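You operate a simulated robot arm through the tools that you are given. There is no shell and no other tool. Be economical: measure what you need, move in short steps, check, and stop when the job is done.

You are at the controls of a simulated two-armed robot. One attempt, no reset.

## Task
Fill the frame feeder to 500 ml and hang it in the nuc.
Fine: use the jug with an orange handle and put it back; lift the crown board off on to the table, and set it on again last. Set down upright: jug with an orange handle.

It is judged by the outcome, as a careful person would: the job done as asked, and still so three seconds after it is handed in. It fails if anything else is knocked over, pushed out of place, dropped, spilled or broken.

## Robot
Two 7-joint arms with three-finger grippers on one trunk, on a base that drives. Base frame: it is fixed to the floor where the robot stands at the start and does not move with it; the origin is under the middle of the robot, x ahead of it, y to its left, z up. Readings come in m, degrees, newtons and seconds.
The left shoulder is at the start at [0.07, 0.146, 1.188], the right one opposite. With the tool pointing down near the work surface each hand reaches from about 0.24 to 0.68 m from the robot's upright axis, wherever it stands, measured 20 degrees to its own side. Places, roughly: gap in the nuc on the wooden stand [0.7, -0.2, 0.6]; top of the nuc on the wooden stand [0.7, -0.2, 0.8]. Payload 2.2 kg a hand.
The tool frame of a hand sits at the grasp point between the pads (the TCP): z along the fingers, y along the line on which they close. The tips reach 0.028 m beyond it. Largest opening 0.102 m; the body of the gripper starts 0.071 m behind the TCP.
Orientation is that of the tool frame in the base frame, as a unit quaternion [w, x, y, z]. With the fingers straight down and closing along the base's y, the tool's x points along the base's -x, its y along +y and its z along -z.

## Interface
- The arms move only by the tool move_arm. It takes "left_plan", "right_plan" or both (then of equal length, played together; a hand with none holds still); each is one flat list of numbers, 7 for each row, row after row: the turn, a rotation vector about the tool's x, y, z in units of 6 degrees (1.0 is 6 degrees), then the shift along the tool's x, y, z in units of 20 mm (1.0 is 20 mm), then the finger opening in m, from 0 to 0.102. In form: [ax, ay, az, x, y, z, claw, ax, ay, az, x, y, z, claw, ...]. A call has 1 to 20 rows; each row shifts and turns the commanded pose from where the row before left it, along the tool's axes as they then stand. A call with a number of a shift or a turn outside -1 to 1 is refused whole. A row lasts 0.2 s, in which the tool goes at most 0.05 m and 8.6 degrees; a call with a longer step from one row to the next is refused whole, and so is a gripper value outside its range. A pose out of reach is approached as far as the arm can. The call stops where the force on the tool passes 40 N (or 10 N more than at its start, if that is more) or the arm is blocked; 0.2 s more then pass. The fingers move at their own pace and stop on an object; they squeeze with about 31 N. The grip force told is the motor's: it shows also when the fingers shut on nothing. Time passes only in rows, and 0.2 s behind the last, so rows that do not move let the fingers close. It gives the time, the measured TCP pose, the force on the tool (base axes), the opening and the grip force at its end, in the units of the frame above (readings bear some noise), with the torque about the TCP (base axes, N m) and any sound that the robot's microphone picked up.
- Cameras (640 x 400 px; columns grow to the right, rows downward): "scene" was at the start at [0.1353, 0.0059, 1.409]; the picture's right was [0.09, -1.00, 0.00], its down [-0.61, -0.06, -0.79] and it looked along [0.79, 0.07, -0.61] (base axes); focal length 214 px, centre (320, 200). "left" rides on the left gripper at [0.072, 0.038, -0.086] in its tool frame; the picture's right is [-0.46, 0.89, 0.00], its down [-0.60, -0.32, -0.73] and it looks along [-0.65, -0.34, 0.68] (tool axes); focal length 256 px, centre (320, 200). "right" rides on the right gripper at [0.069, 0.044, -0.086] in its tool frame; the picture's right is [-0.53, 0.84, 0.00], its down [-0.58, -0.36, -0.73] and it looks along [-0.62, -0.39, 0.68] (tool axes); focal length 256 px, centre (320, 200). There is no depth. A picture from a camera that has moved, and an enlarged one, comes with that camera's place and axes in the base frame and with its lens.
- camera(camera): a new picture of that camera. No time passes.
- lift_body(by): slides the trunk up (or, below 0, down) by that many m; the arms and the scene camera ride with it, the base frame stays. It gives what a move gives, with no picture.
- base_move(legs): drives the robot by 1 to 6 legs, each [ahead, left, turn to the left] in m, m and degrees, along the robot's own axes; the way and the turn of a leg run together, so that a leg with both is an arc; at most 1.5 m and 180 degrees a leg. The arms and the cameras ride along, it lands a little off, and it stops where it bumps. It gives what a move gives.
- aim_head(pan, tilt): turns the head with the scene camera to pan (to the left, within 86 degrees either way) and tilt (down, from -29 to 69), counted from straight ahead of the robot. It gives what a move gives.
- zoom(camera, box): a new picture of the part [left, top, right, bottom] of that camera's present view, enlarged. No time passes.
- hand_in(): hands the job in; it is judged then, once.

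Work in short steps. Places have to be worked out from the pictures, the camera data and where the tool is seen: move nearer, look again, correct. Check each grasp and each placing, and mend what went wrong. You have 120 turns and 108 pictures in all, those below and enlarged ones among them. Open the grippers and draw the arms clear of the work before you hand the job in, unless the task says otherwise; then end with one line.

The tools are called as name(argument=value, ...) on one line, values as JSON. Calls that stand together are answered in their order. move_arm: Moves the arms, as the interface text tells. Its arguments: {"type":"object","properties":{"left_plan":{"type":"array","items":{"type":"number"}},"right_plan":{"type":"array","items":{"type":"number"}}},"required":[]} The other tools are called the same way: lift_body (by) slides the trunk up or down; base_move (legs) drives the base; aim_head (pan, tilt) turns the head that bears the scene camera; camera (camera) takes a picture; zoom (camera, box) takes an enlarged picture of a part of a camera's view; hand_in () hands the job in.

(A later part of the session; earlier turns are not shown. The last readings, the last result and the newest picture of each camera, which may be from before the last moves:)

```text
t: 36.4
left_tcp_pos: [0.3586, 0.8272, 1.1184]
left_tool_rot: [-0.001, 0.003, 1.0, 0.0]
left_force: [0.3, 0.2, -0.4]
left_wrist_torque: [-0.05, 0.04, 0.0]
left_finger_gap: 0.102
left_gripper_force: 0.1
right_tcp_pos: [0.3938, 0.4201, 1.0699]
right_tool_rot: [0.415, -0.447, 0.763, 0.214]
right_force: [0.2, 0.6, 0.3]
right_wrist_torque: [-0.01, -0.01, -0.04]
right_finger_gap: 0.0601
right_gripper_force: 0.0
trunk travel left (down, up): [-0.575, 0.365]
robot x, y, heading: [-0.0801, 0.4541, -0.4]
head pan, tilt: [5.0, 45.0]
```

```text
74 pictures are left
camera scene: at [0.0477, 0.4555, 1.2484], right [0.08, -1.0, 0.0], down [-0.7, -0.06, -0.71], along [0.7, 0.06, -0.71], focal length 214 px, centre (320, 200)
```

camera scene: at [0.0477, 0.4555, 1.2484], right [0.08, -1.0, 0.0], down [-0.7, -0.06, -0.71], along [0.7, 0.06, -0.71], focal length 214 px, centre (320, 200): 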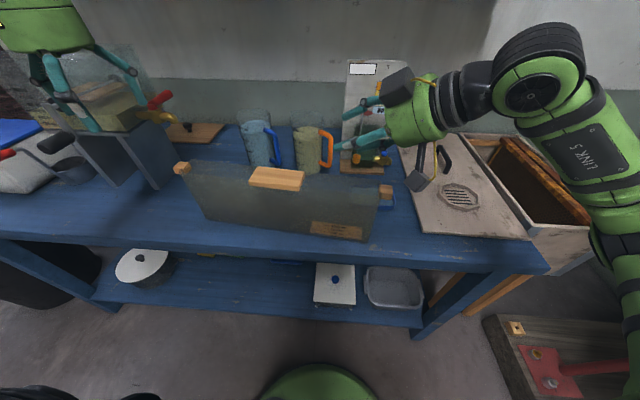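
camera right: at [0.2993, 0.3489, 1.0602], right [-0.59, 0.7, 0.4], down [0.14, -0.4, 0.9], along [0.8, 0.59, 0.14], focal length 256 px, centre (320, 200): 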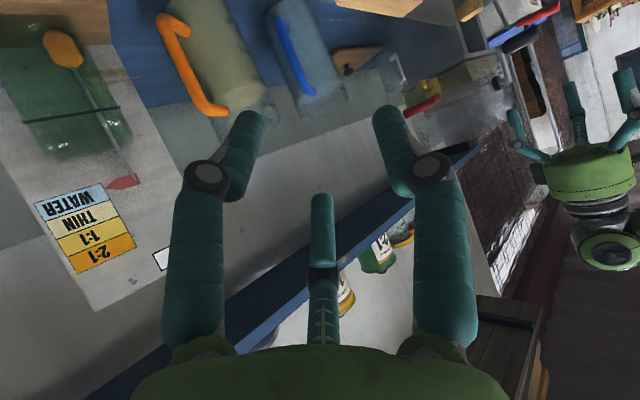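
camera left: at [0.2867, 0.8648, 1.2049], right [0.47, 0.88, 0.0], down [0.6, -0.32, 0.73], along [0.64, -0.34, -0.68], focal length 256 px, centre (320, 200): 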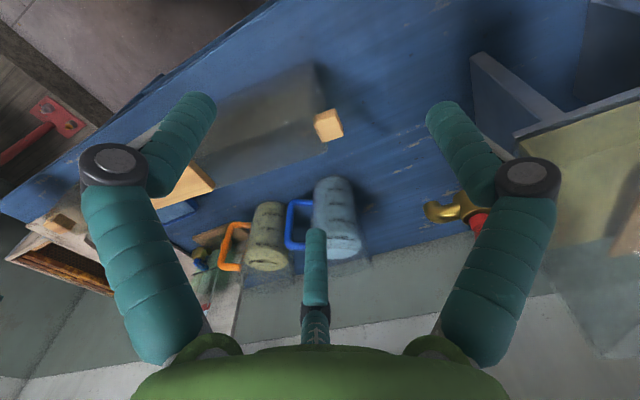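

Triangulating: handle bar is at ≈(0.592,0.473), z 0.857–0.954. Drive forward 0.08 and go to pre-grasp 80 mm back along the approach.

base_move(legs=[[0.08, 0, 0]])

move_arm(right_plan=[0, 0, 0, 0.78, -0.68, 0.947, 0.06, 0, 0, 0, 0.78, -0.68, 0.947, 0.06, 0, 0, 0, 0.78, -0.68, 0.947, 0.06, 0, 0, 0, 0.78, -0.68, 0.947, 0.06, 0, 0, 0, 0.78, -0.68, 0.947, 0.06, 0, 0, 0, 0, 0, 0, 0.06])

camera(camera="right")

camera(camera="scene")

```text
t: 37.4
left_tcp_pos: [0.4385, 0.8261, 1.1187]
left_tool_rot: [-0.001, 0.004, 1.0, 0.0]
left_force: [0.9, 0.3, -0.3]
left_wrist_torque: [0.06, 0.01, 0.0]
left_finger_gap: 0.102
left_gripper_force: 0.1
right_tcp_pos: [0.4714, 0.4194, 1.0707]
right_tool_rot: [0.413, -0.448, 0.764, 0.213]
right_force: [0.1, 0.4, -0.5]
right_wrist_torque: [-0.02, -0.01, 0.02]
right_finger_gap: 0.06
right_gripper_force: 0.0
trunk travel left (down, up): [-0.575, 0.365]
robot x, y, heading: [-0.0035, 0.4501, -0.6]
head pan, tilt: [5.0, 45.0]
```

```text
t: 38.8
left_tcp_pos: [0.4373, 0.8251, 1.1183]
left_tool_rot: [-0.001, 0.004, 1.0, 0.0]
left_force: [-0.1, 0.1, -0.3]
left_wrist_torque: [0.0, 0.02, 0.03]
left_finger_gap: 0.1019
left_gripper_force: 0.1
right_tcp_pos: [0.5212, 0.4155, 1.0034]
right_tool_rot: [0.415, -0.446, 0.764, 0.212]
right_force: [0.7, -0.5, 0.5]
right_wrist_torque: [0.01, 0.0, 0.01]
right_finger_gap: 0.0599
right_gripper_force: 0.0
right hand out of reach, approached as far as the arm can: row 4, 5
trunk travel left (down, up): [-0.575, 0.365]
robot x, y, heading: [-0.0035, 0.4508, -0.6]
head pan, tilt: [5.0, 45.0]
```

```text
73 pictures are left
camera right: at [0.4278, 0.3443, 0.9927], right [-0.59, 0.7, 0.4], down [0.14, -0.4, 0.9], along [0.8, 0.59, 0.14], focal length 256 px, centre (320, 200)
```

right: 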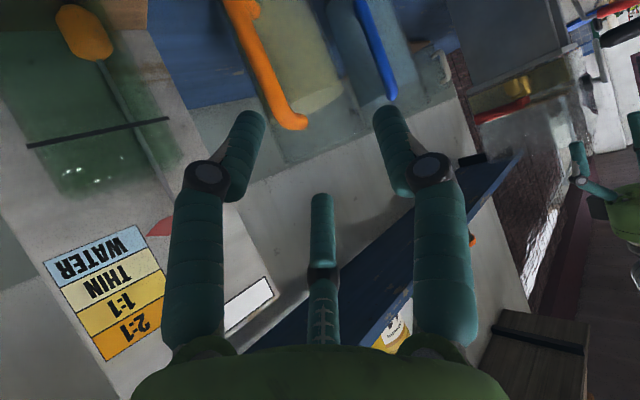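

```text
72 pictures are left
camera scene: at [0.1266, 0.4546, 1.2485], right [0.08, -1.0, 0.0], down [-0.7, -0.06, -0.71], along [0.71, 0.06, -0.71], focal length 214 px, centre (320, 200)
```

scene: 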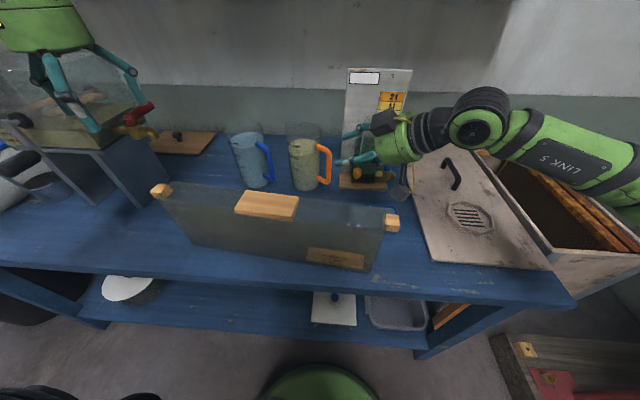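

The arm is at a joint limit in this yaw. I'll retract the hand upward, then stand further right turned left ~30° so the approach heading is natural.

move_arm(right_plan=[0, 0, 0, -0.69, 0, -0.97, 0.06, 0, 0, 0, -0.69, 0, -0.97, 0.06, 0, 0, 0, -0.69, 0, -0.97, 0.06, 0, 0, 0, -0.69, 0, -0.97, 0.06, 0, 0, 0, -0.69, 0, -0.97, 0.06, 0, 0, 0, -0.69, 0, -0.97, 0.06])

base_move(legs=[[-0.02, -0.3, 0], [0, 0, 30]])

aim_head(pan=0, tilt=45)

camera(camera="scene")

```text
t: 40.2
left_tcp_pos: [0.4378, 0.8243, 1.1178]
left_tool_rot: [-0.001, 0.004, 1.0, 0.001]
left_force: [-0.3, -0.2, -1.2]
left_wrist_torque: [-0.02, 0.03, 0.0]
left_finger_gap: 0.1021
left_gripper_force: 0.1
right_tcp_pos: [0.5186, 0.4116, 1.0141]
right_tool_rot: [0.416, -0.444, 0.765, 0.212]
right_force: [-0.3, -0.1, -0.1]
right_wrist_torque: [-0.03, 0.01, -0.01]
right_finger_gap: 0.0602
right_gripper_force: 0.0
right hand out of reach, approached as far as the arm can: row 1, 2, 3, 4, 5, 6
trunk travel left (down, up): [-0.575, 0.365]
robot x, y, heading: [-0.0036, 0.4495, -0.4]
head pan, tilt: [5.0, 45.0]
```

```text
t: 43.7
left_tcp_pos: [0.1678, 0.7028, 1.1188]
left_tool_rot: [-0.001, -0.256, 0.967, 0.001]
left_force: [0.7, -0.2, 0.0]
left_wrist_torque: [0.0, 0.01, -0.02]
left_finger_gap: 0.1019
left_gripper_force: 0.1
right_tcp_pos: [0.446, 0.3845, 1.0129]
right_tool_rot: [-0.346, 0.627, -0.624, -0.312]
right_force: [-0.4, -0.1, -0.1]
right_wrist_torque: [-0.04, 0.05, 0.02]
right_finger_gap: 0.06
right_gripper_force: 0.1
trunk travel left (down, up): [-0.575, 0.365]
robot x, y, heading: [-0.0227, 0.1565, 29.4]
head pan, tilt: [5.0, 45.0]
```

```text
t: 44.4
left_tcp_pos: [0.1669, 0.7027, 1.1181]
left_tool_rot: [-0.001, -0.256, 0.967, -0.001]
left_force: [-0.1, -0.5, 0.2]
left_wrist_torque: [-0.02, 0.01, -0.03]
left_finger_gap: 0.1022
left_gripper_force: 0.1
right_tcp_pos: [0.4474, 0.3852, 1.0126]
right_tool_rot: [-0.346, 0.627, -0.624, -0.313]
right_force: [0.7, 0.3, -0.1]
right_wrist_torque: [0.0, 0.02, 0.01]
right_finger_gap: 0.0601
right_gripper_force: 0.1
trunk travel left (down, up): [-0.575, 0.365]
robot x, y, heading: [-0.0308, 0.1551, 29.8]
head pan, tilt: [0.0, 45.0]
```

```text
71 pictures are left
camera scene: at [0.0877, 0.2197, 1.2484], right [0.5, -0.87, 0.0], down [-0.61, -0.35, -0.71], along [0.61, 0.35, -0.71], focal length 214 px, centre (320, 200)
```

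scene: 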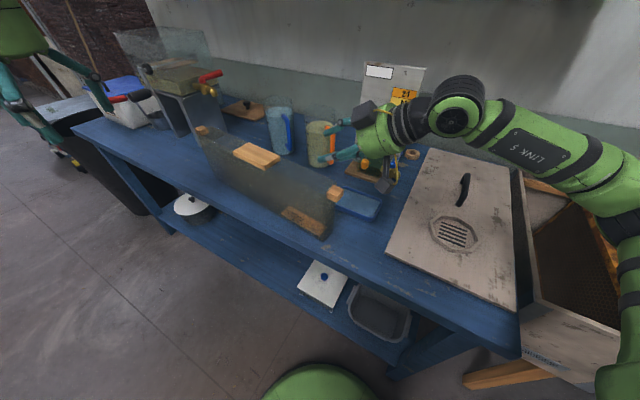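

Base is at (−0.03,0.155), heading 30°. Now yaw the tool back ~33° (to heading ≈53°) while rising.

move_arm(right_plan=[0.77, 0.04, 0.53, -0.3, 0, -0.2, 0.06, 0.77, 0.04, 0.53, -0.3, 0, -0.2, 0.06, 0.77, 0.04, 0.53, -0.3, 0, -0.2, 0.06, 0.77, 0.04, 0.53, -0.3, 0, -0.2, 0.06, 0.77, 0.04, 0.53, -0.3, 0, -0.2, 0.06, 0.77, 0.04, 0.53, -0.3, 0, -0.2, 0.06, 0, 0, 0, 0, 0, 0, 0.06])

camera(camera="right")

```text
t: 46.0
left_tcp_pos: [0.1687, 0.7027, 1.1185]
left_tool_rot: [-0.001, -0.256, 0.967, 0.0]
left_force: [0.4, 0.4, 0.2]
left_wrist_torque: [0.01, 0.02, 0.0]
left_finger_gap: 0.1018
left_gripper_force: 0.1
right_tcp_pos: [0.4439, 0.3845, 1.0564]
right_tool_rot: [0.423, -0.418, 0.779, 0.2]
right_force: [0.3, -0.7, -1.1]
right_wrist_torque: [0.02, 0.03, -0.01]
right_finger_gap: 0.0598
right_gripper_force: 0.0
trunk travel left (down, up): [-0.575, 0.365]
robot x, y, heading: [-0.0259, 0.1533, 29.7]
head pan, tilt: [0.0, 45.0]
```

```text
70 pictures are left
camera right: at [0.3465, 0.3205, 1.0465], right [-0.54, 0.74, 0.41], down [0.11, -0.42, 0.9], along [0.84, 0.53, 0.14], focal length 256 px, centre (320, 200)
```

right: 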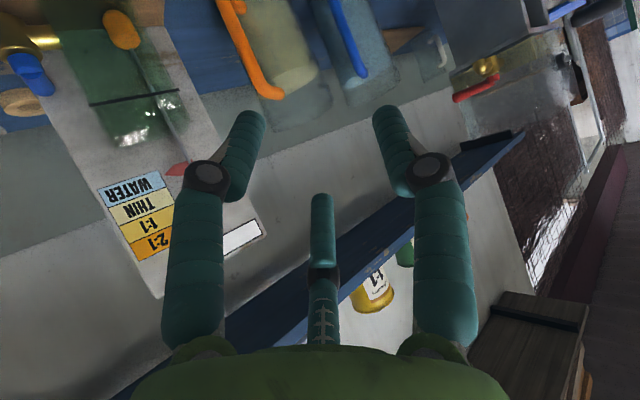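

Heading now ≈53.5° and reachable. Handle bar re-estimated ≈(0.603,0.480). Move to pre-grasp 70 mm short.

move_arm(right_plan=[0, 0, 0, 0.206, -0.435, 0.94, 0.06, 0, 0, 0, 0.206, -0.435, 0.94, 0.06, 0, 0, 0, 0.206, -0.435, 0.94, 0.06, 0, 0, 0, 0.206, -0.435, 0.94, 0.06, 0, 0, 0, 0.206, -0.435, 0.94, 0.06, 0, 0, 0, 0.206, -0.435, 0.94, 0.06, 0, 0, 0, 0.206, -0.435, 0.94, 0.06, 0, 0, 0, 0.206, -0.435, 0.94, 0.06, 0, 0, 0, 0, 0, 0, 0.06])

camera(camera="right")

zoom(camera="scene", box=[240, 80, 440, 205])

```text
t: 48.0
left_tcp_pos: [0.1676, 0.7022, 1.1166]
left_tool_rot: [-0.001, -0.257, 0.966, -0.001]
left_force: [0.1, -0.3, 0.6]
left_wrist_torque: [0.02, -0.01, 0.0]
left_finger_gap: 0.1021
left_gripper_force: 0.1
right_tcp_pos: [0.5643, 0.4314, 0.9472]
right_tool_rot: [0.421, -0.419, 0.779, 0.201]
right_force: [0.0, -1.0, -0.2]
right_wrist_torque: [-0.01, 0.0, -0.01]
right_finger_gap: 0.06
right_gripper_force: 0.0
trunk travel left (down, up): [-0.575, 0.365]
robot x, y, heading: [-0.0243, 0.1593, 29.5]
head pan, tilt: [0.0, 45.0]
```

```text
69 pictures are left
camera right: at [0.4668, 0.3667, 0.9367], right [-0.54, 0.74, 0.41], down [0.11, -0.41, 0.9], along [0.84, 0.53, 0.14], focal length 256 px, centre (320, 200)
```

right: 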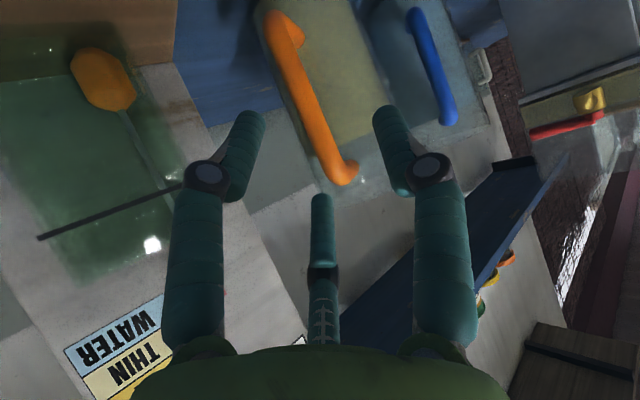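

```text
3.20 times, centred on (340, 142) of scene
camera zoom: at [0.0875, 0.2193, 1.2485], right [0.5, -0.87, 0.0], down [-0.61, -0.35, -0.71], along [0.61, 0.35, -0.71], focal length 686 px, centre (256, 384)
```

zoom: 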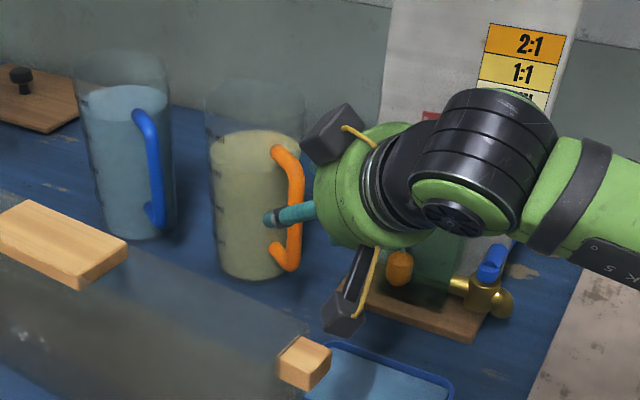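

Lateral alignment is within 2 mm; bar is ~43 mm ahead horizontally. Advance 50 mm and close.

move_arm(right_plan=[0, 0, 0, 0, 0, 0.8, 0.06, 0, 0, 0, 0, 0, 0.8, 0.06, 0, 0, 0, 0, 0, 0.9, 0.06, 0, 0, 0, 0, 0, 0, 0.06])

zoom(camera="scene", box=[270, 90, 390, 180])

camera(camera="right")

```text
t: 49.0
left_tcp_pos: [0.1682, 0.7024, 1.118]
left_tool_rot: [-0.001, -0.256, 0.967, 0.0]
left_force: [-0.5, 0.3, 0.7]
left_wrist_torque: [0.0, 0.01, 0.04]
left_finger_gap: 0.1017
left_gripper_force: 0.1
right_tcp_pos: [0.59, 0.4639, 0.9192]
right_tool_rot: [0.421, -0.42, 0.778, 0.201]
right_force: [-0.2, 0.2, 0.3]
right_wrist_torque: [0.0, 0.01, -0.02]
right_finger_gap: 0.0601
right_gripper_force: 0.0
trunk travel left (down, up): [-0.575, 0.365]
robot x, y, heading: [-0.0257, 0.1609, 29.6]
head pan, tilt: [0.0, 45.0]
```

```text
4.44 times, centred on (330, 135) of scene
camera zoom: at [0.0877, 0.2192, 1.2485], right [0.5, -0.87, 0.0], down [-0.61, -0.35, -0.71], along [0.61, 0.35, -0.71], focal length 953 px, centre (276, 489)
```

zoom: 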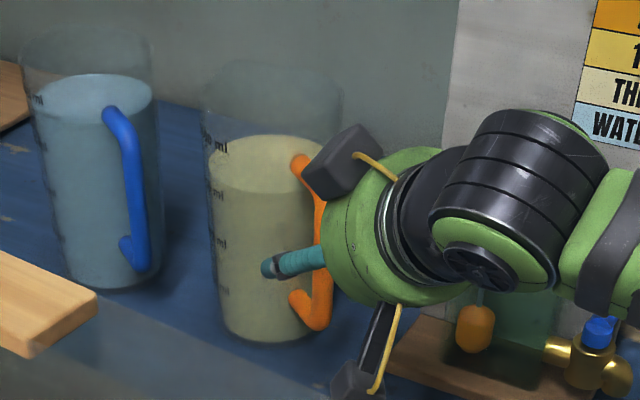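

```text
66 pictures are left
camera right: at [0.492, 0.3992, 0.9078], right [-0.54, 0.74, 0.41], down [0.11, -0.41, 0.9], along [0.84, 0.53, 0.14], focal length 256 px, centre (320, 200)
```

right: 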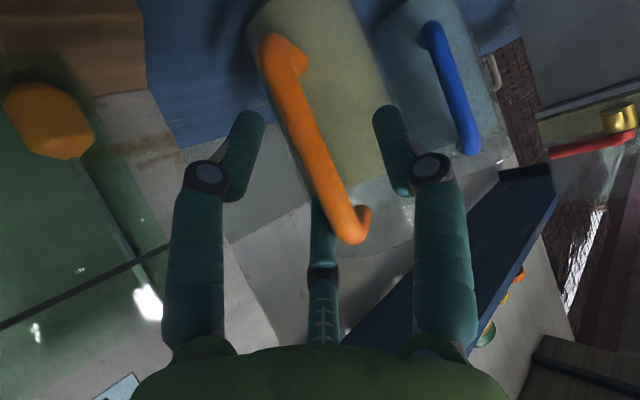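

The bar lies between the fingers near the TCP. Close.

move_arm(right_plan=[0, 0, 0, 0, 0, 0, 0.04, 0, 0, 0, 0, 0, 0, 0.025, 0, 0, 0, 0, 0, 0, 0.0, 0, 0, 0, 0, 0, 0, 0.0, 0, 0, 0, 0, 0, 0, 0.0])

camera(camera="right")

```text
t: 50.2
left_tcp_pos: [0.1676, 0.7035, 1.1179]
left_tool_rot: [0.0, -0.256, 0.967, 0.0]
left_force: [-0.6, -0.1, 0.0]
left_wrist_torque: [0.02, 0.02, 0.0]
left_finger_gap: 0.1022
left_gripper_force: 0.1
right_tcp_pos: [0.5883, 0.4654, 0.9195]
right_tool_rot: [0.422, -0.419, 0.779, 0.2]
right_force: [-1.1, 0.7, 0.6]
right_wrist_torque: [0.64, 0.46, 0.14]
right_finger_gap: 0.0231
right_gripper_force: 31.0
trunk travel left (down, up): [-0.575, 0.365]
robot x, y, heading: [-0.0215, 0.1559, 29.5]
head pan, tilt: [0.0, 45.0]
```

```text
65 pictures are left
camera right: at [0.491, 0.4, 0.9085], right [-0.54, 0.74, 0.41], down [0.11, -0.42, 0.9], along [0.84, 0.53, 0.14], focal length 256 px, centre (320, 200)
```

right: 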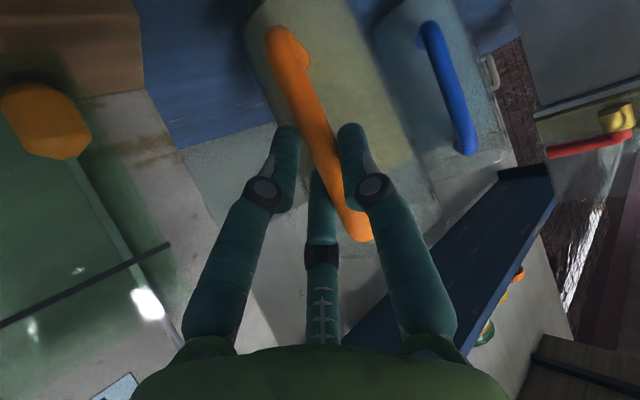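

Gripped (23 mm). Lift just 15 mm and check for slip/tilt.

move_arm(right_plan=[0, 0, 0, -0.1, 0, -0.07, 0, 0, 0, 0, -0.1, 0, -0.07, 0, 0, 0, 0, -0.2, 0, -0.14, 0, 0, 0, 0, -0.2, 0, -0.14, 0, 0, 0, 0, 0, 0, 0, 0])

zoom(camera="scene", box=[270, 90, 390, 180])

```text
t: 51.4
left_tcp_pos: [0.1685, 0.7035, 1.1177]
left_tool_rot: [-0.002, -0.256, 0.967, 0.0]
left_force: [0.2, -0.9, 0.1]
left_wrist_torque: [-0.02, 0.0, 0.02]
left_finger_gap: 0.1022
left_gripper_force: 0.1
right_tcp_pos: [0.5906, 0.4638, 0.9306]
right_tool_rot: [0.419, -0.42, 0.78, 0.2]
right_force: [-0.6, -0.4, -10.8]
right_wrist_torque: [-0.79, 0.54, 0.03]
right_finger_gap: 0.0226
right_gripper_force: 30.8
trunk travel left (down, up): [-0.575, 0.365]
robot x, y, heading: [-0.0208, 0.1557, 29.7]
head pan, tilt: [0.0, 45.0]
```

```text
4.44 times, centred on (330, 135) of scene
camera zoom: at [0.0901, 0.2207, 1.2481], right [0.5, -0.87, 0.0], down [-0.62, -0.35, -0.71], along [0.61, 0.35, -0.71], focal length 953 px, centre (276, 489)
```

zoom: 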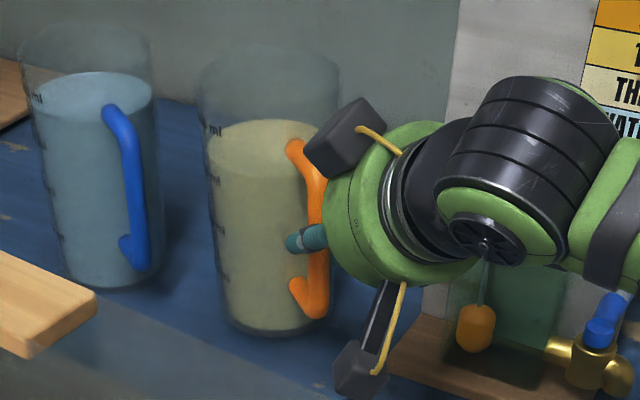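

Lifted cleanly: 10.8 N, torque ~0.96 N m holding without slip. Continue lifting straight up to z≈1.18.

move_arm(right_plan=[0, 0, 0, -0.4, -0.02, -0.27, 0, 0, 0, 0, -0.6, -0.03, -0.4, 0, 0, 0, 0, -0.7, -0.04, -0.5, 0, 0, 0, 0, -0.7, -0.04, -0.5, 0, 0, 0, 0, -0.7, -0.04, -0.5, 0, 0, 0, 0, -0.7, -0.04, -0.5, 0, 0, 0, 0, -0.7, -0.04, -0.5, 0, 0, 0, 0, -0.7, -0.04, -0.5, 0, 0, 0, 0, -0.7, -0.04, -0.5, 0, 0, 0, 0, -0.7, -0.04, -0.5, 0, 0, 0, 0, -0.7, -0.04, -0.5, 0, 0, 0, 0, -0.7, -0.04, -0.5, 0, 0, 0, 0, -0.7, -0.04, -0.5, 0, 0, 0, 0, -0.7, -0.04, -0.5, 0, 0, 0, 0, -0.6, -0.03, -0.4, 0, 0, 0, 0, -0.3, -0.02, -0.2, 0, 0, 0, 0, 0, 0, 0, 0])

camera(camera="scene")

```text
t: 55.0
left_tcp_pos: [0.1694, 0.7039, 1.1173]
left_tool_rot: [-0.002, -0.256, 0.967, 0.0]
left_force: [0.0, -0.3, 0.4]
left_wrist_torque: [-0.01, -0.01, 0.0]
left_finger_gap: 0.1021
left_gripper_force: 0.0
right_tcp_pos: [0.5904, 0.4618, 1.184]
right_tool_rot: [0.42, -0.419, 0.779, 0.2]
right_force: [0.1, 0.4, -11.6]
right_wrist_torque: [-0.78, 0.56, -0.02]
right_finger_gap: 0.0226
right_gripper_force: 31.5
trunk travel left (down, up): [-0.575, 0.365]
robot x, y, heading: [-0.0225, 0.1561, 29.8]
head pan, tilt: [0.0, 45.0]
```

```text
63 pictures are left
camera scene: at [0.0899, 0.2206, 1.2481], right [0.5, -0.87, 0.0], down [-0.62, -0.35, -0.71], along [0.61, 0.35, -0.71], focal length 214 px, centre (320, 200)
```

scene: 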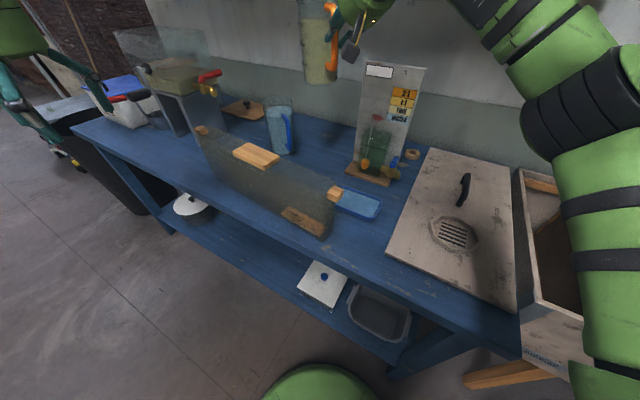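

Jug is up and steady. Instead of folding the arm, I'll move the base (back, then right, then turn left 15°) to bring the jug over the feeder's right end.

base_move(legs=[[-0.27, 0, 0], [0, -0.233, 0], [0, 0, 15]])

camera(camera="scene")

```text
t: 58.1
left_tcp_pos: [0.0339, 0.4923, 1.1153]
left_tool_rot: [-0.003, -0.257, 0.966, -0.001]
left_force: [0.1, 0.5, -0.2]
left_wrist_torque: [-0.02, 0.05, 0.03]
left_finger_gap: 0.1019
left_gripper_force: 0.1
right_tcp_pos: [0.4508, 0.2524, 1.1763]
right_tool_rot: [0.412, -0.425, 0.782, 0.197]
right_force: [0.9, 0.7, -11.7]
right_wrist_torque: [-0.73, 0.61, 0.0]
right_finger_gap: 0.0225
right_gripper_force: 30.7
trunk travel left (down, up): [-0.575, 0.365]
robot x, y, heading: [-0.1631, -0.0569, 29.3]
head pan, tilt: [0.0, 45.0]
stopped in leg 2: the robot was blocked; the commanded pose is now the measured one
```

```text
62 pictures are left
camera scene: at [-0.0455, 0.0092, 1.2477], right [0.49, -0.87, 0.0], down [-0.62, -0.35, -0.7], along [0.61, 0.35, -0.71], focal length 214 px, centre (320, 200)
```

scene: 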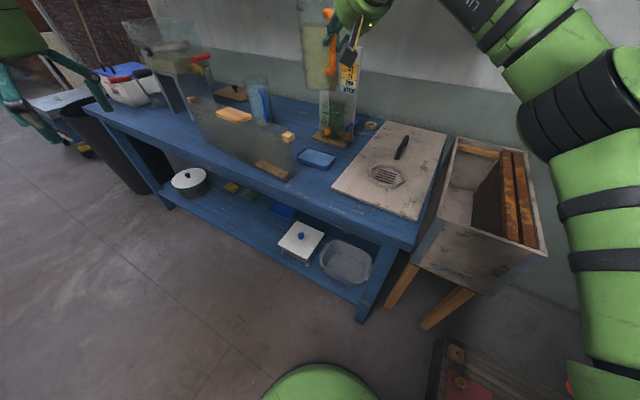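

Something blocked the base on the right. Look to the right to see what was touched.

aim_head(pan=-60, tilt=50)

camera(camera="scene")

```text
t: 59.4
left_tcp_pos: [0.0322, 0.491, 1.1175]
left_tool_rot: [-0.001, -0.258, 0.966, -0.001]
left_force: [-0.1, 0.3, 0.4]
left_wrist_torque: [0.02, -0.02, 0.04]
left_finger_gap: 0.1021
left_gripper_force: 0.0
right_tcp_pos: [0.4503, 0.249, 1.1824]
right_tool_rot: [0.417, -0.423, 0.779, 0.201]
right_force: [1.1, 0.3, -11.0]
right_wrist_torque: [-0.72, 0.6, 0.02]
right_finger_gap: 0.0226
right_gripper_force: 30.6
trunk travel left (down, up): [-0.575, 0.365]
robot x, y, heading: [-0.1608, -0.0564, 29.5]
head pan, tilt: [-60.0, 50.0]
```

```text
61 pictures are left
camera scene: at [-0.0511, -0.0726, 1.2413], right [-0.51, -0.86, 0.0], down [-0.66, 0.39, -0.64], along [0.55, -0.33, -0.77], focal length 214 px, centre (320, 200)
```

scene: 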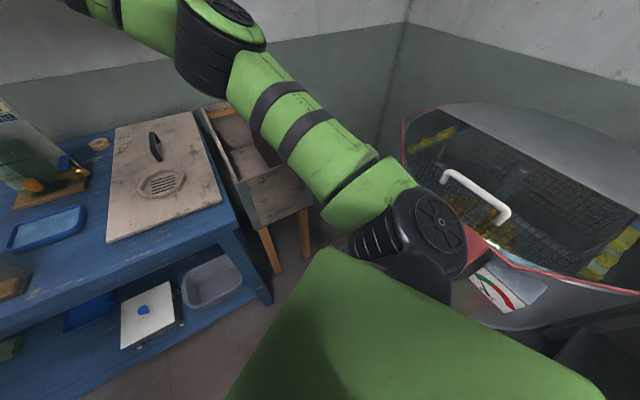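

The right elbow met the drum on the right (robot just stopped). Move 2 cm left away from it, then turn left 15°.

base_move(legs=[[0, 0.02, 0], [0, 0, 15]])

camera(camera="scene")

aim_head(pan=0, tilt=35)

camera(camera="scene")

```text
t: 61.0
left_tcp_pos: [-0.1253, 0.54, 1.1168]
left_tool_rot: [-0.003, -0.38, 0.925, -0.001]
left_force: [-0.5, -0.3, -0.1]
left_wrist_torque: [0.02, -0.02, 0.01]
left_finger_gap: 0.1018
left_gripper_force: 0.0
right_tcp_pos: [0.3418, 0.415, 1.1824]
right_tool_rot: [0.388, -0.521, 0.717, 0.254]
right_force: [-0.1, -0.2, -10.1]
right_wrist_torque: [-0.87, 0.42, -0.02]
right_finger_gap: 0.0226
right_gripper_force: 31.1
trunk travel left (down, up): [-0.575, 0.365]
robot x, y, heading: [-0.1692, -0.0373, 44.9]
head pan, tilt: [-60.0, 50.0]
```

```text
60 pictures are left
camera scene: at [-0.061, -0.0261, 1.2413], right [-0.27, -0.96, 0.0], down [-0.74, 0.2, -0.64], along [0.62, -0.17, -0.77], focal length 214 px, centre (320, 200)
```

scene: 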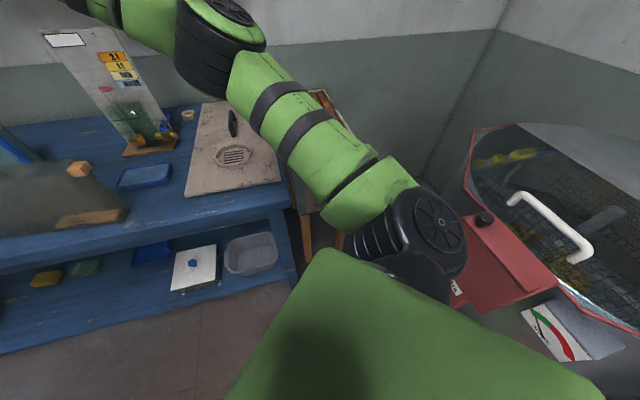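

```text
t: 62.3
left_tcp_pos: [-0.1248, 0.5387, 1.1163]
left_tool_rot: [-0.002, -0.38, 0.925, -0.002]
left_force: [-1.3, 1.3, 0.5]
left_wrist_torque: [0.03, -0.02, -0.02]
left_finger_gap: 0.102
left_gripper_force: 0.1
right_tcp_pos: [0.3401, 0.4147, 1.182]
right_tool_rot: [0.387, -0.52, 0.718, 0.253]
right_force: [0.0, 0.4, -11.2]
right_wrist_torque: [-0.88, 0.39, 0.0]
right_finger_gap: 0.0225
right_gripper_force: 31.3
trunk travel left (down, up): [-0.575, 0.365]
robot x, y, heading: [-0.1732, -0.0373, 44.4]
head pan, tilt: [0.0, 35.0]
```

```text
59 pictures are left
camera scene: at [-0.0727, 0.0562, 1.2629], right [0.7, -0.71, 0.0], down [-0.41, -0.4, -0.82], along [0.58, 0.57, -0.58], focal length 214 px, centre (320, 200)
```

scene: 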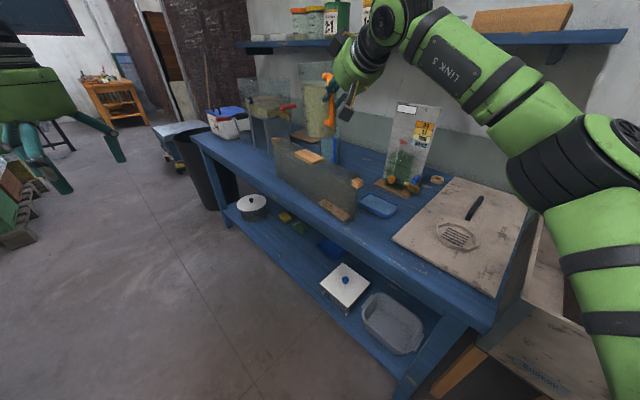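

Now shift the jug to TCP ≈(0.367,0.272) and yaw to align its pour direction with the feeder.

move_arm(right_plan=[0, 0, 0, 0.25, -0.24, -0.33, 0, 0, 0, 0, 0.466, -0.455, -0.635, 0, 0, 0, 0, 0.466, -0.455, -0.635, 0, 0, 0, 0, 0.466, -0.455, -0.635, 0, 0, 0, 0, 0.466, -0.455, -0.635, 0, 0, 0, 0, 0.466, -0.455, -0.635, 0, 0, 0, 0, 0.466, -0.455, -0.635, 0, 0, 0, 0, 0.466, -0.455, -0.635, 0, 0, 0, 0, 0.22, -0.22, -0.31, 0, -0.35, -0.015, -0.24, 0, 0, 0, 0, -0.6, -0.03, -0.42, 0, 0, 0, 0, -0.6, -0.03, -0.42, 0, 0, 0, 0, -0.55, -0.03, -0.38, 0, 0, 0, 0, 0, 0, 0, 0, 0, 0, 0, 0, 0, 0, 0, 0, 0, 0])

camera(camera="scene")

zoom(camera="scene", box=[240, 60, 440, 230])

camera(camera="right")

```text
t: 65.5
left_tcp_pos: [-0.1247, 0.5381, 1.1163]
left_tool_rot: [-0.003, -0.38, 0.925, -0.001]
left_force: [-0.7, 0.1, -0.6]
left_wrist_torque: [0.0, -0.04, 0.04]
left_finger_gap: 0.102
left_gripper_force: 0.1
right_tcp_pos: [0.368, 0.27, 1.1819]
right_tool_rot: [0.366, -0.576, 0.674, 0.282]
right_force: [-0.8, -0.1, -11.3]
right_wrist_torque: [-0.88, 0.25, -0.01]
right_finger_gap: 0.0227
right_gripper_force: 30.6
right hand out of reach, approached as far as the arm can: row 13
trunk travel left (down, up): [-0.575, 0.365]
robot x, y, heading: [-0.1734, -0.0416, 44.4]
head pan, tilt: [0.0, 35.0]
```

```text
58 pictures are left
camera scene: at [-0.0728, 0.0558, 1.263], right [0.7, -0.71, 0.0], down [-0.41, -0.4, -0.82], along [0.58, 0.57, -0.57], focal length 214 px, centre (320, 200)
```

scene: 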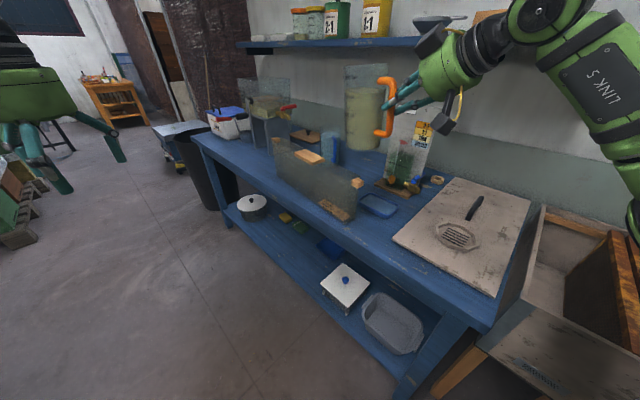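

```text
2.35 times, centred on (340, 145) of scene
camera zoom: at [-0.0728, 0.0558, 1.263], right [0.7, -0.71, 0.0], down [-0.41, -0.4, -0.82], along [0.58, 0.57, -0.57], focal length 505 px, centre (273, 329)
```

zoom: 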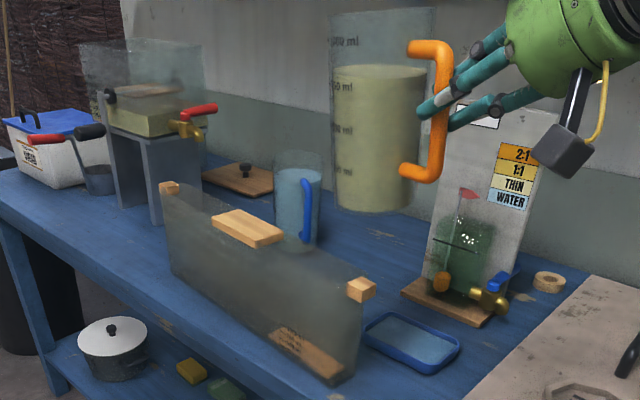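

```text
56 pictures are left
camera right: at [0.3065, 0.1715, 1.1731], right [-0.79, 0.45, 0.4], down [0.27, -0.32, 0.91], along [0.54, 0.83, 0.13], focal length 256 px, centre (320, 200)
```

right: 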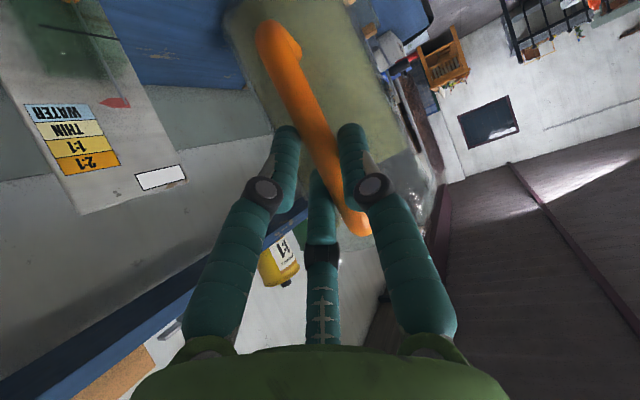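

Feeder location confirmed; the lip will be ≈0.138 ahead and 0.056 above the TCP upright. Tilt to 40° (no flow expected before ~56°), then check.

move_arm(right_plan=[0, 0.5, 0, 0, 0, 0, 0, 0, 0.7, 0, 0, 0, 0, 0, 0, 0.7, 0, 0, 0, 0, 0, 0, 0.7, 0, 0, 0, 0, 0, 0, 0.7, 0, 0, 0, 0, 0, 0, 0.7, 0, 0, 0, 0, 0, 0, 0.7, 0, 0, 0, 0, 0, 0, 0.7, 0, 0, 0, 0, 0, 0, 0.7, 0, 0, 0, 0, 0, 0, 0.5, 0, 0, 0, 0, 0, 0, 0, 0, 0, 0, 0, 0, 0, 0, 0, 0, 0, 0, 0])

zoom(camera="scene", box=[240, 60, 440, 230])

```text
t: 68.1
left_tcp_pos: [-0.1246, 0.5374, 1.1168]
left_tool_rot: [-0.002, -0.38, 0.925, 0.0]
left_force: [-0.1, -0.1, -0.4]
left_wrist_torque: [0.0, 0.02, -0.01]
left_finger_gap: 0.1019
left_gripper_force: 0.1
right_tcp_pos: [0.3684, 0.2716, 1.1828]
right_tool_rot: [0.336, -0.588, 0.69, 0.257]
right_force: [-0.2, 0.2, -11.0]
right_wrist_torque: [-0.86, 0.24, 0.0]
right_finger_gap: 0.0225
right_gripper_force: 31.7
right hand out of reach, approached as far as the arm can: row 3, 4, 5, 6, 7, 8, 9, 10
trunk travel left (down, up): [-0.575, 0.365]
robot x, y, heading: [-0.1686, -0.0395, 44.7]
head pan, tilt: [0.0, 35.0]
```

```text
2.35 times, centred on (340, 145) of scene
camera zoom: at [-0.0727, 0.0558, 1.263], right [0.7, -0.71, 0.0], down [-0.41, -0.4, -0.82], along [0.58, 0.57, -0.57], focal length 505 px, centre (273, 329)
```

zoom: 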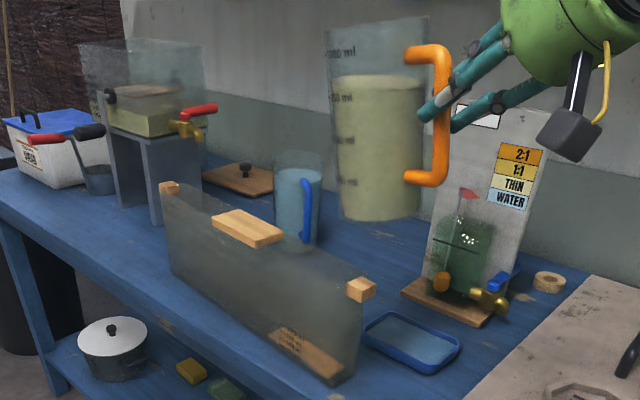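

Pitch is at a joint limit in this posture. Undo the pitch command, then turn the body ~27° further left (so the tool points nearly straight ahead of the robot) and shift right in the robot frame.

move_arm(right_plan=[0, -0.7, 0, 0, 0, 0, 0, 0, -0.7, 0, 0, 0, 0, 0, 0, -0.7, 0, 0, 0, 0, 0, 0, -0.7, 0, 0, 0, 0, 0, 0, -0.7, 0, 0, 0, 0, 0, 0, -0.7, 0, 0, 0, 0, 0, 0, -0.7, 0, 0, 0, 0, 0, 0, -0.7, 0, 0, 0, 0, 0, 0, -0.7, 0, 0, 0, 0, 0, 0, -0.3, 0, 0, 0, 0, 0])

base_move(legs=[[0, 0, 27], [0.062, -0.159, 0]])

aim_head(pan=-15, tilt=40)

camera(camera="scene")

```text
t: 70.3
left_tcp_pos: [-0.124, 0.5379, 1.118]
left_tool_rot: [-0.002, -0.379, 0.925, -0.001]
left_force: [-0.2, -0.2, 0.6]
left_wrist_torque: [0.0, 0.04, -0.01]
left_finger_gap: 0.1019
left_gripper_force: 0.1
right_tcp_pos: [0.3683, 0.2696, 1.1814]
right_tool_rot: [0.549, -0.466, 0.536, 0.44]
right_force: [-0.1, -0.7, -10.9]
right_wrist_torque: [-0.98, 0.2, 0.02]
right_finger_gap: 0.0228
right_gripper_force: 31.3
trunk travel left (down, up): [-0.575, 0.365]
robot x, y, heading: [-0.1705, -0.0375, 44.7]
head pan, tilt: [0.0, 35.0]
```

```text
t: 73.2
left_tcp_pos: [-0.2283, 0.5045, 1.117]
left_tool_rot: [-0.002, -0.588, 0.809, -0.002]
left_force: [-0.1, -0.7, -0.1]
left_wrist_torque: [-0.01, -0.02, -0.01]
left_finger_gap: 0.1021
left_gripper_force: 0.0
right_tcp_pos: [0.3325, 0.4924, 1.1832]
right_tool_rot: [-0.429, 0.581, -0.409, -0.558]
right_force: [0.0, -0.3, -10.5]
right_wrist_torque: [-0.97, -0.24, -0.05]
right_finger_gap: 0.0225
right_gripper_force: 30.7
trunk travel left (down, up): [-0.575, 0.365]
robot x, y, heading: [0.0002, -0.0351, 71.8]
head pan, tilt: [0.0, 35.0]
```

```text
t: 74.0
left_tcp_pos: [-0.2259, 0.5044, 1.1162]
left_tool_rot: [-0.002, -0.589, 0.808, -0.002]
left_force: [0.1, -0.7, -0.4]
left_wrist_torque: [-0.02, 0.02, 0.03]
left_finger_gap: 0.1018
left_gripper_force: 0.0
right_tcp_pos: [0.3347, 0.494, 1.1812]
right_tool_rot: [-0.428, 0.581, -0.41, -0.558]
right_force: [1.3, 0.4, -11.1]
right_wrist_torque: [-0.99, -0.28, -0.01]
right_finger_gap: 0.0226
right_gripper_force: 31.1
trunk travel left (down, up): [-0.575, 0.365]
robot x, y, heading: [-0.0013, -0.0302, 72.1]
head pan, tilt: [-15.0, 40.0]
```

```text
54 pictures are left
camera scene: at [0.0602, 0.0879, 1.2554], right [0.84, -0.54, 0.0], down [-0.35, -0.54, -0.76], along [0.42, 0.64, -0.64], focal length 214 px, centre (320, 200)
```

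scene: 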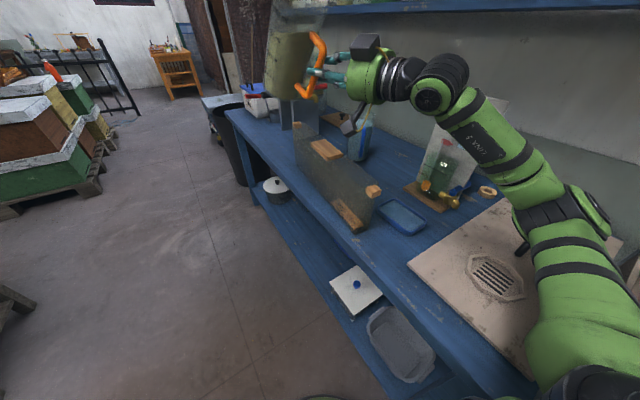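

The out-of-reach command had been clamped, so my undo tipped the jug back ~33° (no spill, weight unchanged). Pitch forward to upright and yaw right 23°.

move_arm(right_plan=[0, 0.4, 0, 0, 0, 0, 0, 0, 0.7, 0, 0, 0, 0, 0, 0, 0.7, 0, 0, 0, 0, 0, 0, 0.7, 0, 0, 0, 0, 0, 0, 0.7, 0, 0, 0, 0, 0, 0, 0.7, 0, 0, 0, 0, 0, 0, 0.7, 0, 0, 0, 0, 0, 0, 0.7, 0, 0, 0, 0, 0, 0, 0.3, 0, 0, 0, 0, 0, 0.4, 0.02, 0.27, 0, 0, 0, 0, 0.6, 0.03, 0.42, 0, 0, 0, 0, 0.6, 0.03, 0.42, 0, 0, 0, 0, 0.6, 0.03, 0.42, 0, 0, 0, 0, 0.6, 0.03, 0.42, 0, 0, 0, 0, 0.4, 0.02, 0.27, 0, 0, 0, 0, 0, 0, 0, 0, 0, 0, 0])

camera(camera="scene")

```text
t: 77.3
left_tcp_pos: [-0.2254, 0.5049, 1.1173]
left_tool_rot: [-0.002, -0.589, 0.808, -0.003]
left_force: [0.2, 0.3, -0.5]
left_wrist_torque: [0.01, -0.01, 0.0]
left_finger_gap: 0.102
left_gripper_force: 0.0
right_tcp_pos: [0.3339, 0.4932, 1.1822]
right_tool_rot: [0.359, -0.596, 0.652, 0.301]
right_force: [0.8, 0.1, -10.7]
right_wrist_torque: [-0.91, 0.15, 0.01]
right_finger_gap: 0.0225
right_gripper_force: 30.8
trunk travel left (down, up): [-0.575, 0.365]
robot x, y, heading: [0.003, -0.0287, 72.0]
head pan, tilt: [-15.0, 40.0]
```

```text
53 pictures are left
camera scene: at [0.06, 0.0875, 1.2554], right [0.84, -0.54, 0.0], down [-0.35, -0.54, -0.76], along [0.42, 0.64, -0.64], focal length 214 px, centre (320, 200)
```

scene: 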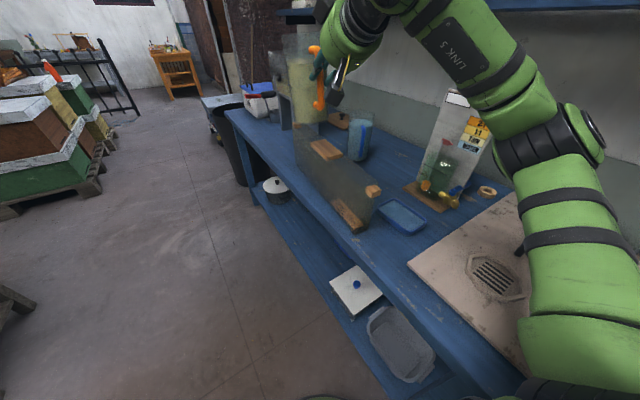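

Upright, heading 82°, all reached. Pull the jug back to TCP ≈(0.364,0.285).

move_arm(right_plan=[0, 0, 0, 0.3, -0.13, -0.4, 0, 0, 0, 0, 0.526, -0.239, -0.76, 0, 0, 0, 0, 0.526, -0.239, -0.76, 0, 0, 0, 0, 0.526, -0.239, -0.76, 0, 0, 0, 0, 0.526, -0.239, -0.76, 0, 0, 0, 0, 0.526, -0.239, -0.76, 0, 0, 0, 0, 0.526, -0.239, -0.76, 0, 0, 0, 0, 0.526, -0.239, -0.76, 0, 0, 0, 0, 0.526, -0.239, -0.76, 0, 0, 0, 0, 0.526, -0.239, -0.76, 0, 0, 0, 0, 0.5, -0.23, -0.72, 0, 0, 0, 0, 0.25, -0.12, -0.36, 0, 0, 0, 0, 0, 0, 0, 0])

move_arm(right_plan=[0, 0.4, 0, 0, 0, 0, 0, 0, 0.7, 0, 0, 0, 0, 0, 0, 0.7, 0, 0, 0, 0, 0, 0, 0.7, 0, 0, 0, 0, 0, 0, 0, 0, 0, 0, 0, 0])

camera(camera="scene")

```text
t: 80.2
left_tcp_pos: [-0.227, 0.5053, 1.1166]
left_tool_rot: [-0.003, -0.588, 0.809, -0.002]
left_force: [0.3, 0.7, 0.1]
left_wrist_torque: [0.0, 0.02, 0.0]
left_finger_gap: 0.1019
left_gripper_force: 0.0
right_tcp_pos: [0.3649, 0.284, 1.1812]
right_tool_rot: [0.36, -0.596, 0.652, 0.301]
right_force: [-0.7, 0.3, -11.3]
right_wrist_torque: [-0.9, 0.15, 0.01]
right_finger_gap: 0.0225
right_gripper_force: 31.2
trunk travel left (down, up): [-0.575, 0.365]
robot x, y, heading: [-0.0015, -0.0328, 72.4]
head pan, tilt: [-15.0, 40.0]
```

```text
t: 81.3
left_tcp_pos: [-0.2265, 0.5034, 1.1169]
left_tool_rot: [-0.002, -0.589, 0.808, -0.002]
left_force: [-0.1, 0.0, -0.4]
left_wrist_torque: [0.0, -0.01, -0.02]
left_finger_gap: 0.1021
left_gripper_force: 0.0
right_tcp_pos: [0.3644, 0.285, 1.1826]
right_tool_rot: [0.271, -0.631, 0.692, 0.221]
right_force: [-0.3, 0.8, -10.0]
right_wrist_torque: [-0.75, 0.09, -0.01]
right_finger_gap: 0.0226
right_gripper_force: 31.0
trunk travel left (down, up): [-0.575, 0.365]
robot x, y, heading: [-0.005, -0.0298, 71.9]
head pan, tilt: [-15.0, 40.0]
```

```text
52 pictures are left
camera scene: at [0.0601, 0.0869, 1.2555], right [0.84, -0.54, 0.0], down [-0.35, -0.54, -0.77], along [0.42, 0.64, -0.64], focal length 214 px, centre (320, 200)
```

scene: 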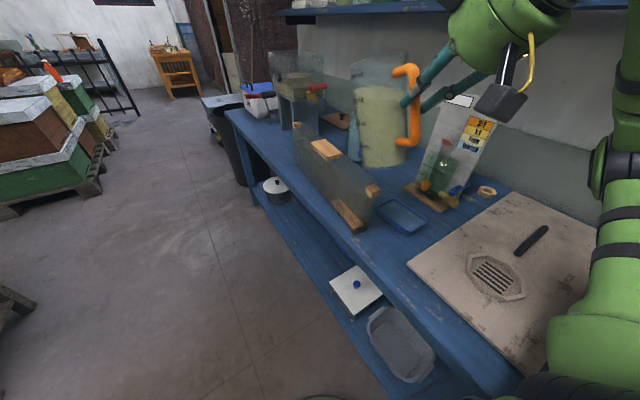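

Pitching now works (15°). Continue to ~46°, still before flow.

move_arm(right_plan=[0, 0.5, 0, 0, 0, 0, 0, 0, 0.7, 0, 0, 0, 0, 0, 0, 0.7, 0, 0, 0, 0, 0, 0, 0.7, 0, 0, 0, 0, 0, 0, 0.7, 0, 0, 0, 0, 0, 0, 0.7, 0, 0, 0, 0, 0, 0, 0.7, 0, 0, 0, 0, 0, 0, 0.5, 0, 0, 0, 0, 0, 0, 0, 0, 0, 0, 0, 0])

zoom(camera="scene", box=[270, 40, 450, 240])

camera(camera="right")

```text
t: 83.3
left_tcp_pos: [-0.2251, 0.5039, 1.1181]
left_tool_rot: [-0.002, -0.588, 0.809, -0.002]
left_force: [0.1, 0.0, 0.0]
left_wrist_torque: [-0.03, 0.01, -0.02]
left_finger_gap: 0.102
left_gripper_force: 0.0
right_tcp_pos: [0.3648, 0.2843, 1.1813]
right_tool_rot: [0.075, -0.667, 0.74, 0.043]
right_force: [0.0, -0.6, -9.8]
right_wrist_torque: [-0.28, 0.08, 0.0]
right_finger_gap: 0.0225
right_gripper_force: 30.9
trunk travel left (down, up): [-0.575, 0.365]
robot x, y, heading: [-0.0024, -0.0278, 72.0]
head pan, tilt: [-15.0, 40.0]
```

```text
2.00 times, centred on (360, 140) of scene
camera zoom: at [0.06, 0.0866, 1.2555], right [0.84, -0.54, 0.0], down [-0.35, -0.54, -0.77], along [0.42, 0.64, -0.64], focal length 429 px, centre (240, 320)
```

zoom: 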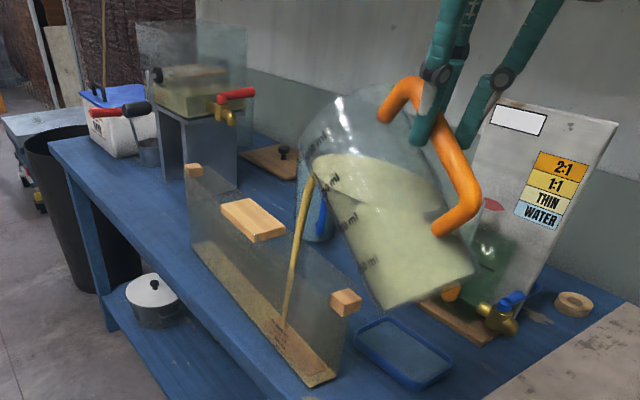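

```text
50 pictures are left
camera right: at [0.3099, 0.2088, 1.2532], right [-0.79, 0.61, 0.06], down [0.38, 0.41, 0.83], along [0.49, 0.68, -0.55], focal length 256 px, centre (320, 200)
```

right: 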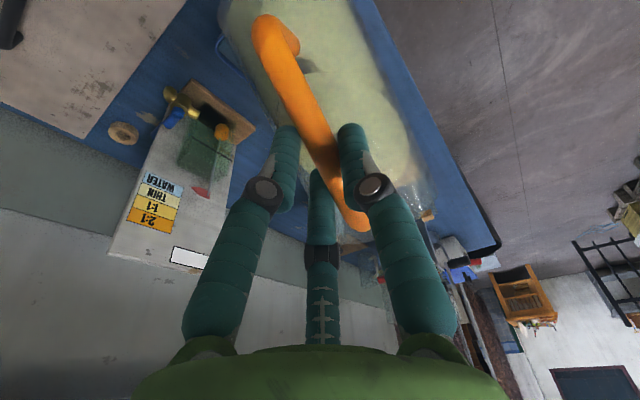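

It is already flowing, and the stream goes into the feeder. Hold briefly and read weight and level.

move_arm(right_plan=[0, 0, 0, 0, 0, 0, 0, 0, 0, 0, 0, 0, 0, 0])

zoom(camera="scene", box=[300, 90, 400, 240])

```text
t: 84.0
left_tcp_pos: [-0.2257, 0.5033, 1.1176]
left_tool_rot: [-0.002, -0.588, 0.809, -0.001]
left_force: [0.5, -0.1, -0.3]
left_wrist_torque: [0.05, -0.01, -0.01]
left_finger_gap: 0.102
left_gripper_force: 0.0
right_tcp_pos: [0.3652, 0.2844, 1.1818]
right_tool_rot: [0.076, -0.667, 0.74, 0.043]
right_force: [0.2, -1.1, -10.0]
right_wrist_torque: [-0.25, 0.07, -0.02]
right_finger_gap: 0.0226
right_gripper_force: 31.6
trunk travel left (down, up): [-0.575, 0.365]
robot x, y, heading: [-0.0023, -0.0328, 71.8]
head pan, tilt: [-15.0, 40.0]
```

```text
2.67 times, centred on (350, 165) of scene
camera zoom: at [0.0599, 0.0866, 1.2555], right [0.84, -0.54, 0.0], down [-0.35, -0.54, -0.77], along [0.42, 0.64, -0.64], focal length 572 px, centre (240, 293)
```

zoom: 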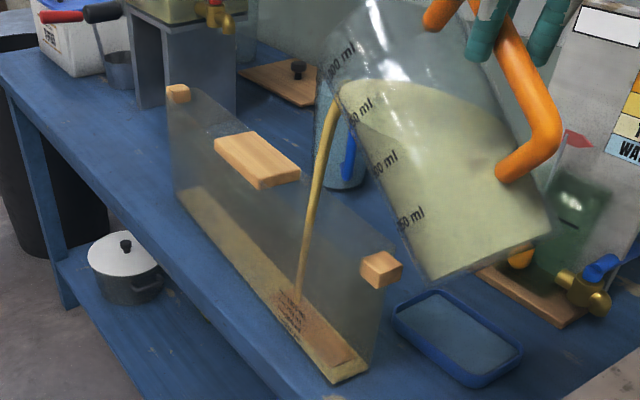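

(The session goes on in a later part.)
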